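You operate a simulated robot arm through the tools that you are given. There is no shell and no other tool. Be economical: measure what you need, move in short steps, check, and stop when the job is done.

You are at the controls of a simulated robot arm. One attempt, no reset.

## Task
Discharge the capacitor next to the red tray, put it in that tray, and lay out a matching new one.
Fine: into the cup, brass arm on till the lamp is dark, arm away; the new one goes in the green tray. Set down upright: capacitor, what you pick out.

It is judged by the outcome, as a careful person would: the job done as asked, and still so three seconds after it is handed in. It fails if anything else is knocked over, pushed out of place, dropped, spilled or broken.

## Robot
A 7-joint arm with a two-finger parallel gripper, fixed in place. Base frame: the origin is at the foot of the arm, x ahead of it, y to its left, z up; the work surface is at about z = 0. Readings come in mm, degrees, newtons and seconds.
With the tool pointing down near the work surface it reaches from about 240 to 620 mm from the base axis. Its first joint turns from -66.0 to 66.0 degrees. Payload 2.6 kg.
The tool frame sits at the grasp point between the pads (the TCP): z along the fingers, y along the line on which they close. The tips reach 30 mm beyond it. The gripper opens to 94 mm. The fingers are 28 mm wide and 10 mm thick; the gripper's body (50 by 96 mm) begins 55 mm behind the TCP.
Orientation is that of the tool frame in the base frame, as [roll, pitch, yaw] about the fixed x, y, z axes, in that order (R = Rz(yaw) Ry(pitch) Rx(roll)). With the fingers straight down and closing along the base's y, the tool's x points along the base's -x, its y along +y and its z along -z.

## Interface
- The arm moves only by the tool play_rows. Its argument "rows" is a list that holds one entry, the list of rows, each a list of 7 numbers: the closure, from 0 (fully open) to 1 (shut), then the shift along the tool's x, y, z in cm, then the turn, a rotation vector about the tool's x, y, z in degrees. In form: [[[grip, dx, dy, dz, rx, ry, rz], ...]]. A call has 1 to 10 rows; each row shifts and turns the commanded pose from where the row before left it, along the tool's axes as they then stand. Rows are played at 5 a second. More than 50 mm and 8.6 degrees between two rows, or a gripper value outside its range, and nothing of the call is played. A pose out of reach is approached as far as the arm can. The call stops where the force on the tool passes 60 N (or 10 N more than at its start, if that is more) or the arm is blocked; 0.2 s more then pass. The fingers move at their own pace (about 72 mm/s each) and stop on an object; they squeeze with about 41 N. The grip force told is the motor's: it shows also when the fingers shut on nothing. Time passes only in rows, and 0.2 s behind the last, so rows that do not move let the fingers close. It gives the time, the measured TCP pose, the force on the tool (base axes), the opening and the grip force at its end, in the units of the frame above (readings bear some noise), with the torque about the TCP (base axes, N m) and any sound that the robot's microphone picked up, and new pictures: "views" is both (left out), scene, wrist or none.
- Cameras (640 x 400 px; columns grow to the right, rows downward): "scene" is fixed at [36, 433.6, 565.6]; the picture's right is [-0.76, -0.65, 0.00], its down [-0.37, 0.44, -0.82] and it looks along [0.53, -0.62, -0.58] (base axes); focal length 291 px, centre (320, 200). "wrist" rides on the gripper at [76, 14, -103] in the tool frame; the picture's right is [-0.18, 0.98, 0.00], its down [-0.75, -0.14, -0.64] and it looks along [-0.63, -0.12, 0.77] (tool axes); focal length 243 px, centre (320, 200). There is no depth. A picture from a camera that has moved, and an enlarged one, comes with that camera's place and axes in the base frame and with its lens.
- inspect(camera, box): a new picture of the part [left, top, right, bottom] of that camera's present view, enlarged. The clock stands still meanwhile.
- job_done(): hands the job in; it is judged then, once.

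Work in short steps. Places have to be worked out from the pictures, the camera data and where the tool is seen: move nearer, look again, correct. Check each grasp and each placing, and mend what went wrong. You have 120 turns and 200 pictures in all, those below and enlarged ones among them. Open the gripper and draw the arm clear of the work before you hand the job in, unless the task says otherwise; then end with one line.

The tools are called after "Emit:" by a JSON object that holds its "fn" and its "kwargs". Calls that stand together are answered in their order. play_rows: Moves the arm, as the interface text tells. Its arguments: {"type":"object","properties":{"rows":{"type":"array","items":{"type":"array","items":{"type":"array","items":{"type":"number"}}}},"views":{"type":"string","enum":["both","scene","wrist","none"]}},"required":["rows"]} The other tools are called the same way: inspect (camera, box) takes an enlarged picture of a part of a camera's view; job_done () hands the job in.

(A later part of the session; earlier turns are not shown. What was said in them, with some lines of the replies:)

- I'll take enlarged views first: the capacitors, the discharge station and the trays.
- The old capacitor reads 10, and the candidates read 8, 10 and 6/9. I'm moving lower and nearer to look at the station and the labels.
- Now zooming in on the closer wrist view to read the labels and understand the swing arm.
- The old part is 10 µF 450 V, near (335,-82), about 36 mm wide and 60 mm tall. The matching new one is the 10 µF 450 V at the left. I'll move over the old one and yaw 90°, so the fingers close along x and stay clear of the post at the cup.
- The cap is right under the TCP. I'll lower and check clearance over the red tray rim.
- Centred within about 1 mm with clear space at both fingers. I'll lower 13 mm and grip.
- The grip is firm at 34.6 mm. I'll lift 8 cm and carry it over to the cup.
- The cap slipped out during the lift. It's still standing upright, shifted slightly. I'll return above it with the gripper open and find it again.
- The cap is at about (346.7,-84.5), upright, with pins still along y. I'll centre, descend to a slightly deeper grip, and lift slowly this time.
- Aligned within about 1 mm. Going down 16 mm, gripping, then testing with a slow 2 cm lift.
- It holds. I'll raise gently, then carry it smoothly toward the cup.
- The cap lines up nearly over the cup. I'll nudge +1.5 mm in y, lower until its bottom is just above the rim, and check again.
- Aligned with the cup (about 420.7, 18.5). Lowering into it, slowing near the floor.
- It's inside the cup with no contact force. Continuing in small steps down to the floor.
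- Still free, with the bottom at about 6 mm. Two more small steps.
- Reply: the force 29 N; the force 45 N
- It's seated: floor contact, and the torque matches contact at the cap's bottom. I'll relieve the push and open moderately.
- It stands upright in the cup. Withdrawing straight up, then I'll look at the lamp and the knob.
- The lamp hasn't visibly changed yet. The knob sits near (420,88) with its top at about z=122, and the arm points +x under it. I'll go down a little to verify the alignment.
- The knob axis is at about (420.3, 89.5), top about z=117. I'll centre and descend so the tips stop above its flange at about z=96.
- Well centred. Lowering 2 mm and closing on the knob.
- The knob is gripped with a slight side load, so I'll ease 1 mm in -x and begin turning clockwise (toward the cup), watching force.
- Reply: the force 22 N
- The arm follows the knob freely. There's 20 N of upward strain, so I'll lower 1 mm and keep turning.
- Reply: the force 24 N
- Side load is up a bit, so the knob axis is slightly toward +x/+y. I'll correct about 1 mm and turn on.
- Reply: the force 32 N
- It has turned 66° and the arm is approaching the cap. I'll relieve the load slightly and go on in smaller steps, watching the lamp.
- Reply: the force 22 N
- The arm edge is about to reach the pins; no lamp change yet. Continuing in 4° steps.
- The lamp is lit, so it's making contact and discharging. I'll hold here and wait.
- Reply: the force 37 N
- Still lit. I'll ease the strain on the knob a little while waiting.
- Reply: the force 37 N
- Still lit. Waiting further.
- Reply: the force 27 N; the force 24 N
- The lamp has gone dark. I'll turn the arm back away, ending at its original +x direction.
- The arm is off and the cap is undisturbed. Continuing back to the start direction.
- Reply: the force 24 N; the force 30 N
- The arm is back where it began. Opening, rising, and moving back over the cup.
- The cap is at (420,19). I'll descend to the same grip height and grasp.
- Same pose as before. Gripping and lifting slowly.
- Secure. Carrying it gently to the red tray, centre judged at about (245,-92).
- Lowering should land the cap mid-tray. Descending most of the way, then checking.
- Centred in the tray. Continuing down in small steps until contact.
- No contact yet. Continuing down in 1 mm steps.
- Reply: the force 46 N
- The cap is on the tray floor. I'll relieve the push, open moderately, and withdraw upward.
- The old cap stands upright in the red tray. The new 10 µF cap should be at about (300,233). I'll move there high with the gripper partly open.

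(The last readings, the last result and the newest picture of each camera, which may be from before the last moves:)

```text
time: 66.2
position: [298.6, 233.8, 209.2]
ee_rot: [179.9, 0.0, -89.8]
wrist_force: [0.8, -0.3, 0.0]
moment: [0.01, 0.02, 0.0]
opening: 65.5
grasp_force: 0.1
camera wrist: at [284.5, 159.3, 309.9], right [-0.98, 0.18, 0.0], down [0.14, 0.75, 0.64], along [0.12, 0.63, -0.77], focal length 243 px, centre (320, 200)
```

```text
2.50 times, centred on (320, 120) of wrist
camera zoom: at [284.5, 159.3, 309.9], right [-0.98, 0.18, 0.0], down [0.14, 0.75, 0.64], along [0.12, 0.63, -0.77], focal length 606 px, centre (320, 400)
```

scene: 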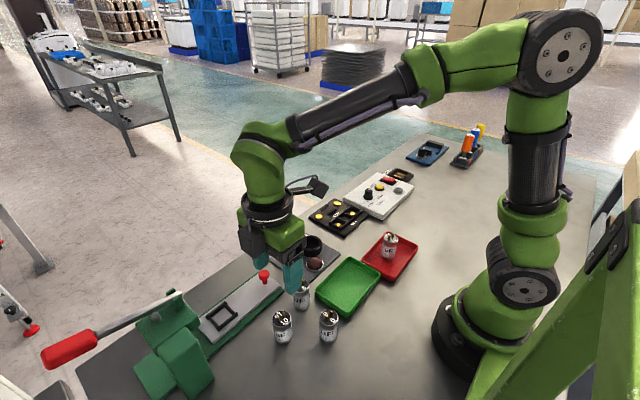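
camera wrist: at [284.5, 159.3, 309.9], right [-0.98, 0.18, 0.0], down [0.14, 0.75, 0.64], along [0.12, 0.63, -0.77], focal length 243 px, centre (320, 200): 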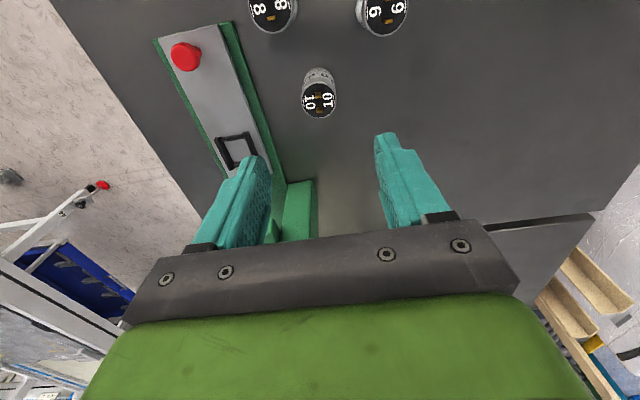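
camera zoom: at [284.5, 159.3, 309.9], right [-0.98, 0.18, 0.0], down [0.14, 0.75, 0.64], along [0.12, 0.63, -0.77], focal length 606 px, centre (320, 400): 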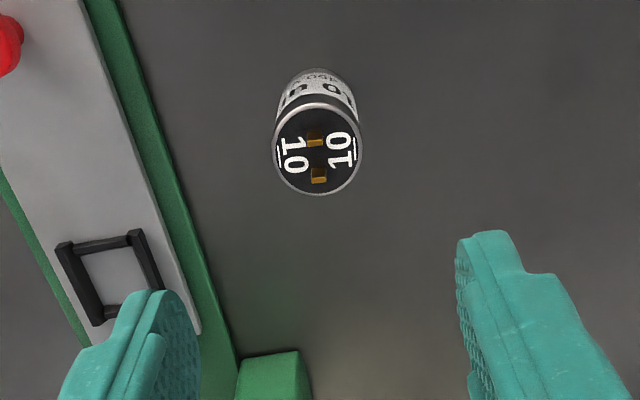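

It reads 10 and is at (300.5,236.7). Correcting and descending to check just above.

Emit:
{"fn": "play_rows", "kwargs": {"rows": [[[0.3, -0.3, -0.2, 4, 0, 0, 0], [0.3, 0, 0, 4, 0, 0, 0], [0.3, 0, 0, 4, 0, 0, 0], [0.3, 0, 0, 1.5, 0, 0, 0], [0.3, 0, 0, 0, 0, 0, 0]]], "views": "wrist"}}

Emit:
{"fn": "inspect", "kwargs": {"camera": "scene", "box": [220, 260, 340, 350]}}

Emit:
{"fn": "inspect", "kwargs": {"camera": "wrist", "box": [240, 100, 400, 220]}}

```text
time: 67.4
position: [300.9, 239.6, 74.0]
ee_rot: [179.9, -0.1, -90.0]
wrist_force: [-0.4, 0.3, 0.0]
moment: [0.03, 0.0, 0.01]
opening: 65.6
grasp_force: 0.1
camera wrist: at [287.7, 162.9, 175.8], right [-0.98, 0.18, 0.0], down [0.14, 0.75, 0.64], along [0.12, 0.63, -0.77], focal length 243 px, centre (320, 200)
```

wrist: 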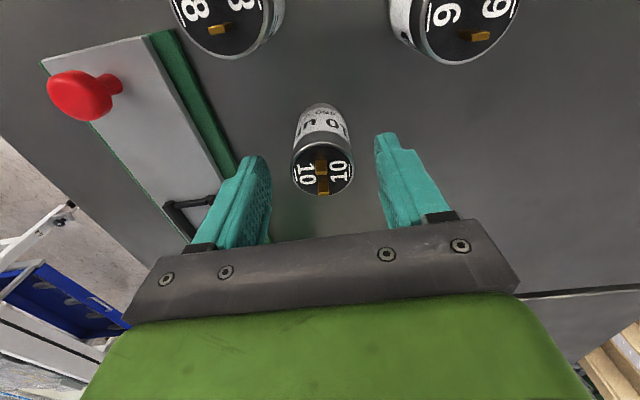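

```text
4.44 times, centred on (280, 305) of scene
camera zoom: at [36.0, 433.6, 565.6], right [-0.76, -0.65, 0.0], down [-0.37, 0.44, -0.82], along [0.53, -0.62, -0.58], focal length 1295 px, centre (498, -267)
```

zoom: 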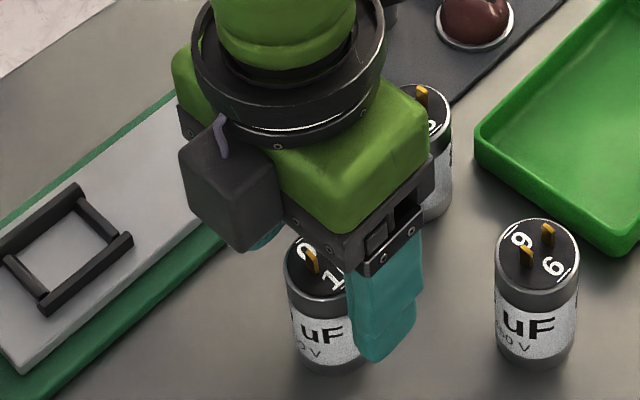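

```text
3.33 times, centred on (320, 160) of wrist
camera zoom: at [287.7, 162.9, 175.8], right [-0.98, 0.18, 0.0], down [0.14, 0.75, 0.64], along [0.12, 0.63, -0.77], focal length 809 px, centre (320, 333)
```

zoom: 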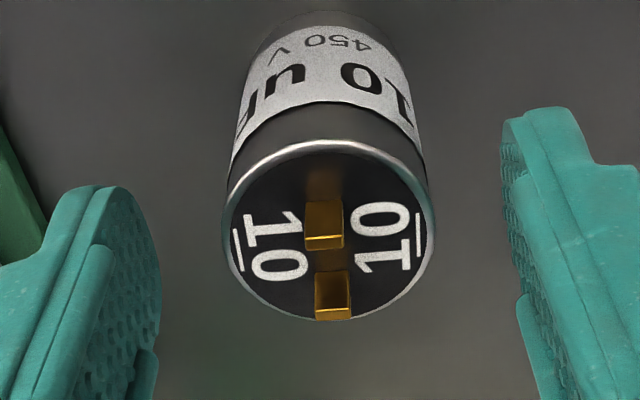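

Confirmed 10 µF 450 V. Shifting -3 mm in y and -1.5 mm in x, going down, gripping, and lifting slowly.

Emit:
{"fn": "play_rows", "kwargs": {"rows": [[[0.3, 0.3, 0.15, 0.4, 0, 0, 0], [0.3, 0, 0, 1.5, 0, 0, 0], [0.3, 0, 0, 0, 0, 0, 0], [1, 0, 0, 0, 0, 0, 0], [1, 0, 0, 0, 0, 0, 0], [1, 0, 0, 0, 0, 0, 0], [1, 0, 0, 0, 0, 0, 0]]], "views": "wrist"}}

Emit:
{"fn": "play_rows", "kwargs": {"rows": [[[1, 0, 0, -0.5, 0, 0, 0], [1, 0, 0, -0.5, 0, 0, 0], [1, 0, 0, -0.7, 0, 0, 0], [1, 0, 0, -1, 0, 0, 0], [1, 0, 0, -1.2, 0, 0, 0], [1, 0, 0, -1.2, 0, 0, 0], [1, 0, 0, -1.2, 0, 0, 0], [1, 0, 0, -0.7, 0, 0, 0], [1, 0, 0, 0, 0, 0, 0]]], "views": "both"}}

```text
time: 69.0
position: [300.0, 235.6, 54.9]
ee_rot: [-180.0, 0.0, -89.9]
wrist_force: [-0.2, 0.1, 0.8]
moment: [0.01, 0.01, 0.02]
opening: 34.6
grasp_force: 41.0
camera wrist: at [286.1, 159.9, 156.3], right [-0.98, 0.18, 0.0], down [0.14, 0.75, 0.64], along [0.12, 0.63, -0.77], focal length 243 px, centre (320, 200)
```

wrist: 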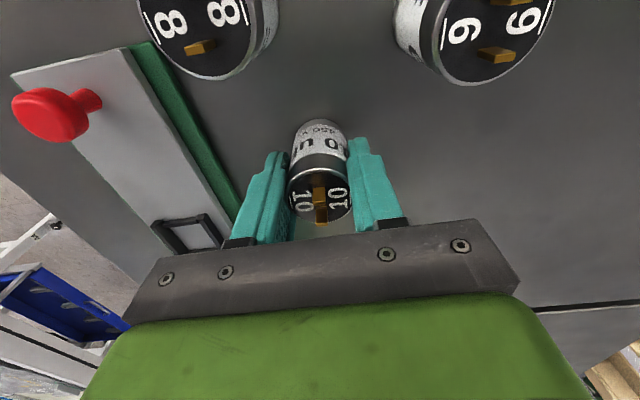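

```text
time: 71.0
position: [300.1, 236.4, 123.2]
ee_rot: [-180.0, 0.0, -89.9]
wrist_force: [0.0, 0.7, -0.2]
moment: [-0.03, 0.03, 0.02]
opening: 34.8
grasp_force: 40.6
camera wrist: at [285.6, 160.5, 225.0], right [-0.98, 0.18, 0.0], down [0.14, 0.75, 0.64], along [0.12, 0.63, -0.77], focal length 243 px, centre (320, 200)
```

scene: 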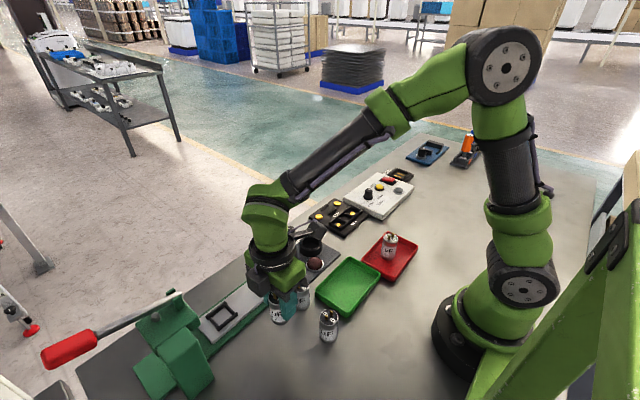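
wrist: 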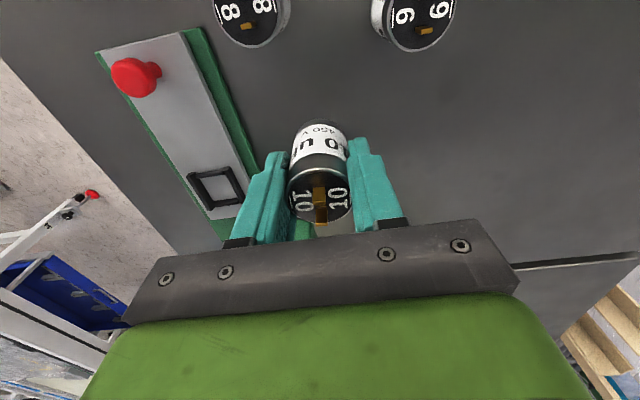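

Held well. Raising a bit more to clear the other caps, then carrying to the green tray, centre about (270,54).

Emit:
{"fn": "play_rows", "kwargs": {"rows": [[[1, 0, 0, -1.2, 0, 0, 0], [1, 0, 0, -1.2, 0, 0, 0], [1, 0, 0, -0.6, 0, 0, 0], [1, 0.6, 0.1, 0, 0, 0, 0], [1, 1.2, 0.2, 0, 0, 0, 0], [1, 1.8, 0.3, 0, 0, 0, 0], [1, 1.9, 0.3, 0, 0, 0, 0], [1, 1.9, 0.3, 0, 0, 0, 0], [1, 1.9, 0.3, 0, 0, 0, 0], [1, 1.9, 0.3, 0, 0, 0, 0]]], "views": "none"}}

Emit:
{"fn": "play_rows", "kwargs": {"rows": [[[1, 1.9, 0.3, 0, 0, 0, 0], [1, 1.9, 0.3, 0, 0, 0, 0], [1, 1.6, 0.2, 0, 0, 0, 0], [1, 1.0, 0.1, 0, 0, 0, 0], [1, 0.6, 0.1, 0, 0, 0, 0], [1, 0, 0, 0, 0, 0, 0]]], "views": "both"}}

Emit:
{"fn": "inspect", "kwargs": {"camera": "scene", "box": [290, 230, 410, 320]}}

```text
time: 73.2
position: [280.2, 124.6, 153.7]
ee_rot: [-179.9, 0.0, -89.9]
wrist_force: [0.0, 0.5, -1.0]
moment: [0.0, 0.0, -0.03]
opening: 34.6
grasp_force: 41.0
```

```text
time: 74.6
position: [269.6, 54.6, 153.1]
ee_rot: [180.0, 0.0, -89.9]
wrist_force: [-0.3, -0.2, -0.3]
moment: [-0.01, -0.02, 0.03]
opening: 34.7
grasp_force: 41.3
camera wrist: at [256.5, -20.8, 255.1], right [-0.98, 0.18, 0.0], down [0.14, 0.75, 0.64], along [0.12, 0.63, -0.77], focal length 243 px, centre (320, 200)
```

scene: 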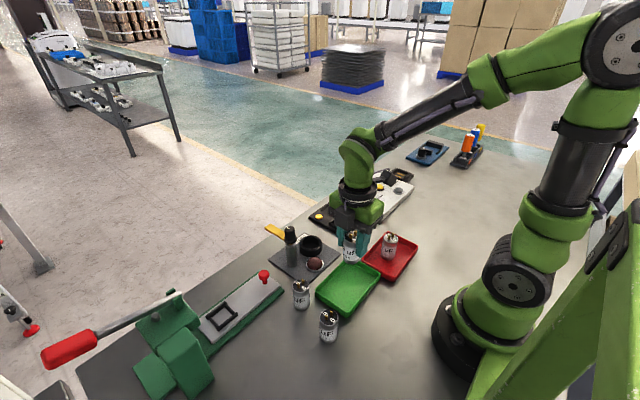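
wrist: 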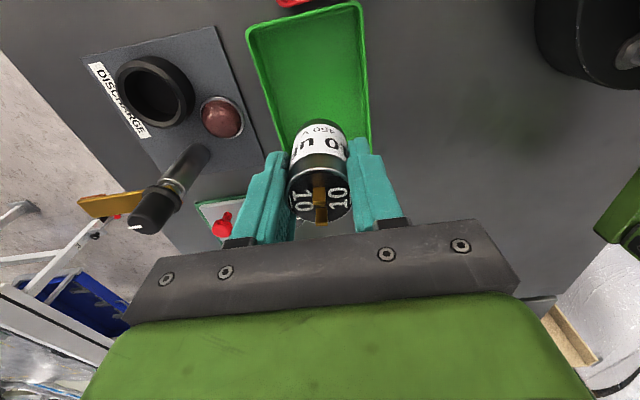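

```text
4.44 times, centred on (350, 275) of scene
camera zoom: at [36.0, 433.6, 565.6], right [-0.76, -0.65, 0.0], down [-0.37, 0.44, -0.82], along [0.53, -0.62, -0.58], focal length 1295 px, centre (187, -133)
```

zoom: 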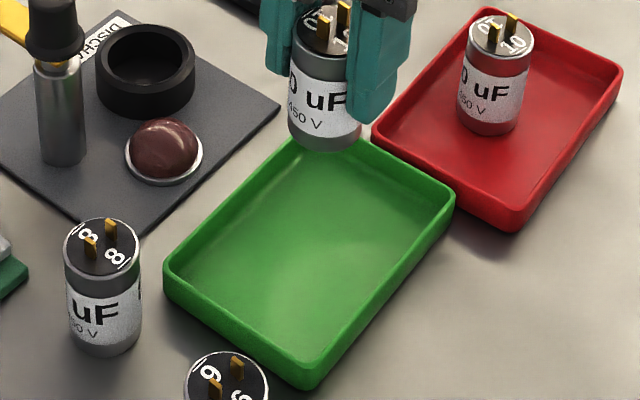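

Lowering will land it near the centre of the tray. I'll shift 7 mm in -y while descending.

Emit:
{"fn": "play_rows", "kwargs": {"rows": [[[1, 0.2, 0, 0.7, 0, 0, 0], [1, 0.3, 0, 1.2, 0, 0, 0], [1, 0.2, 0, 1.4, 0, 0, 0], [1, 0, 0, 1.4, 0, 0, 0], [1, 0, 0, 1.4, 0, 0, 0], [1, 0, 0, 1.2, 0, 0, 0], [1, 0, 0, 0.8, 0, 0, 0], [1, 0, 0, 0.4, 0, 0, 0], [1, 0, 0, 0, 0, 0, 0]]], "views": "none"}}

Emit:
{"fn": "inspect", "kwargs": {"camera": "scene", "box": [290, 230, 410, 320]}}

```text
time: 76.6
position: [269.6, 46.8, 68.2]
ee_rot: [180.0, 0.0, -89.9]
wrist_force: [-0.2, 0.0, -0.8]
moment: [-0.01, 0.01, -0.02]
opening: 34.7
grasp_force: 40.8
```

```text
4.44 times, centred on (350, 275) of scene
camera zoom: at [36.0, 433.6, 565.6], right [-0.76, -0.65, 0.0], down [-0.37, 0.44, -0.82], along [0.53, -0.62, -0.58], focal length 1295 px, centre (187, -133)
```

zoom: 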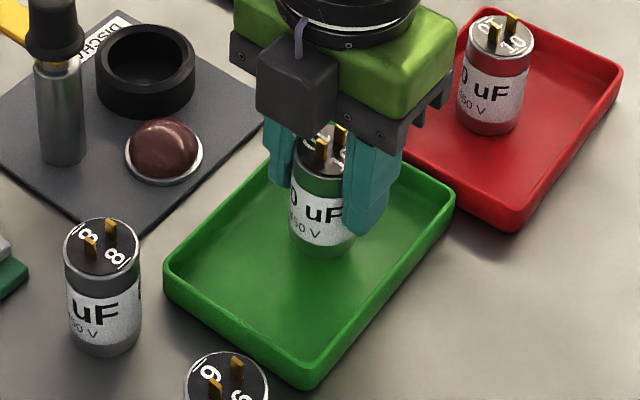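

Good position. Lowering the last centimetre with contact checks.

Emit:
{"fn": "play_rows", "kwargs": {"rows": [[[1, 0, 0, 0.4, 0, 0, 0], [1, 0, 0, 0.3, 0, 0, 0], [1, 0, 0, 0.1, 0, 0, 0], [1, 0, 0, 0, 0, 0, 0]]], "views": "none"}}

Emit:
{"fn": "play_rows", "kwargs": {"rows": [[[1, 0, 0, 0.1, 0, 0, 0], [1, 0, 0, 0, 0, 0, 0]]], "views": "none"}}

```text
time: 77.6
position: [270.7, 48.2, 59.8]
ee_rot: [180.0, -0.1, -89.9]
wrist_force: [-0.4, 0.9, -1.7]
moment: [0.03, 0.02, -0.01]
opening: 34.8
grasp_force: 41.9
```

```text
time: 78.2
position: [272.1, 47.0, 58.9]
ee_rot: [179.9, -0.1, -90.0]
wrist_force: [0.2, -0.5, -1.3]
moment: [0.0, -0.03, 0.0]
opening: 34.5
grasp_force: 41.0
```

Emit:
{"fn": "play_rows", "kwargs": {"rows": [[[1, 0, 0, 0.1, 0, 0, 0], [1, 0, 0, 0, 0, 0, 0]]], "views": "none"}}

Emit:
{"fn": "play_rows", "kwargs": {"rows": [[[1, 0, 0, 0.1, 0, 0, 0], [1, 0, 0, 0, 0, 0, 0]]], "views": "none"}}

```text
time: 78.8
position: [271.0, 47.6, 58.7]
ee_rot: [180.0, 0.0, -90.1]
wrist_force: [-1.8, -0.4, 8.0]
moment: [-0.06, 0.14, 0.01]
opening: 34.7
grasp_force: 41.1
```

```text
time: 79.4
position: [272.4, 46.8, 56.7]
ee_rot: [-180.0, 0.0, -89.8]
wrist_force: [-8.8, -1.2, 36.6]
moment: [-0.03, 0.61, 0.1]
opening: 34.6
grasp_force: 41.0
```

Contact with the tray floor. I'll relieve the push, release, withdraw, and inspect.

Emit:
{"fn": "play_rows", "kwargs": {"rows": [[[1, 0, 0, -0.15, 0, 0, 0], [1, 0, 0, 0, 0, 0, 0], [0.5, 0, 0, 0, 0, 0, 0], [0.45, 0, 0, 0, 0, 0, 0], [0.45, 0, 0, -1, 0, 0, 0], [0.45, 0, 0, -2, 0, 0, 0], [0.45, 0, 0, -4, 0, 0, 0], [0.45, 0, 0, -4, 0, 0, 0], [0.3, 0, 0, -4.5, 0, 0, 0], [0, 0, 0, -4.5, 0, 0, 0]]], "views": "none"}}

Emit:
{"fn": "play_rows", "kwargs": {"rows": [[[0, 2, 0, -4, 0, 0, 0], [0, 4, 0, -2, 0, 0, 0], [0, 4, 0, 0, 0, 0, 0], [0, 4, 0, 0, 0, 0, 0], [0, 4, 0, 0, 0, 0, 0], [0, 0, 0, 0, 0, 0, 0]]], "views": "both"}}

Emit:
{"fn": "inspect", "kwargs": {"camera": "scene", "box": [250, 210, 430, 350]}}

```text
time: 81.6
position: [269.9, 46.7, 259.0]
ee_rot: [-179.9, 0.0, -89.8]
wrist_force: [-0.3, -0.3, -0.2]
moment: [0.03, 0.0, 0.04]
opening: 94.1
grasp_force: 0.1
```

```text
time: 83.0
position: [274.1, -132.7, 319.6]
ee_rot: [-179.9, 0.0, -89.9]
wrist_force: [1.4, 0.0, -0.8]
moment: [-0.01, 0.0, 0.01]
opening: 93.9
grasp_force: 0.1
camera wrist: at [260.6, -208.3, 420.9], right [-0.98, 0.18, 0.0], down [0.14, 0.75, 0.64], along [0.12, 0.63, -0.77], focal length 243 px, centre (320, 200)
```

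scene: 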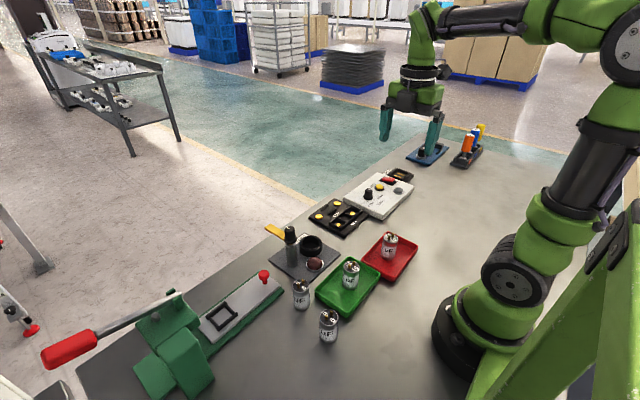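
wrist: 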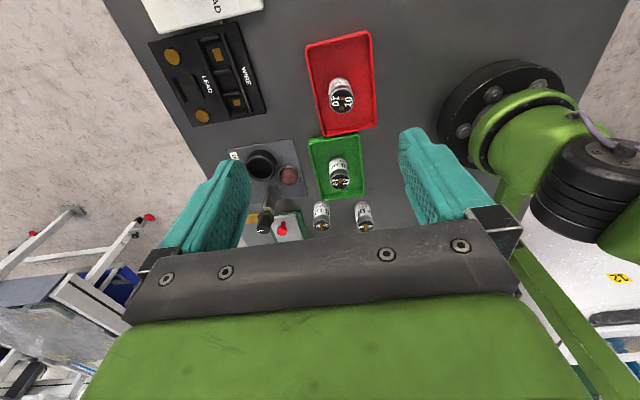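

```text
2.86 times, centred on (340, 280) of scene
camera zoom: at [36.0, 433.6, 565.6], right [-0.76, -0.65, 0.0], down [-0.37, 0.44, -0.82], along [0.53, -0.62, -0.58], focal length 832 px, centre (263, -29)
```

zoom: 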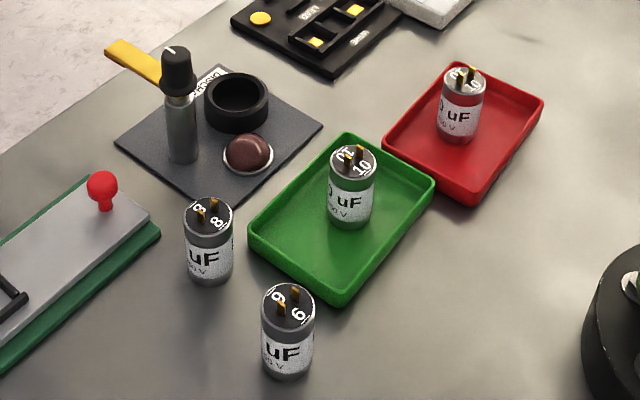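

Both capacitors stand upright in the right trays. The lamp is dark, the brass arm is away, and everything else looks undisturbed, so I'm handing in.

Emit:
{"fn": "job_done", "kwargs": {}}

```text
The job is handed in.
```

The old 10 µF 450 V capacitor is discharged (lamp dark, brass arm turned away) and upright in the red tray, and a matching new one is upright in the green tray; on the first lift the old one slipped from the gripper but stayed upright.
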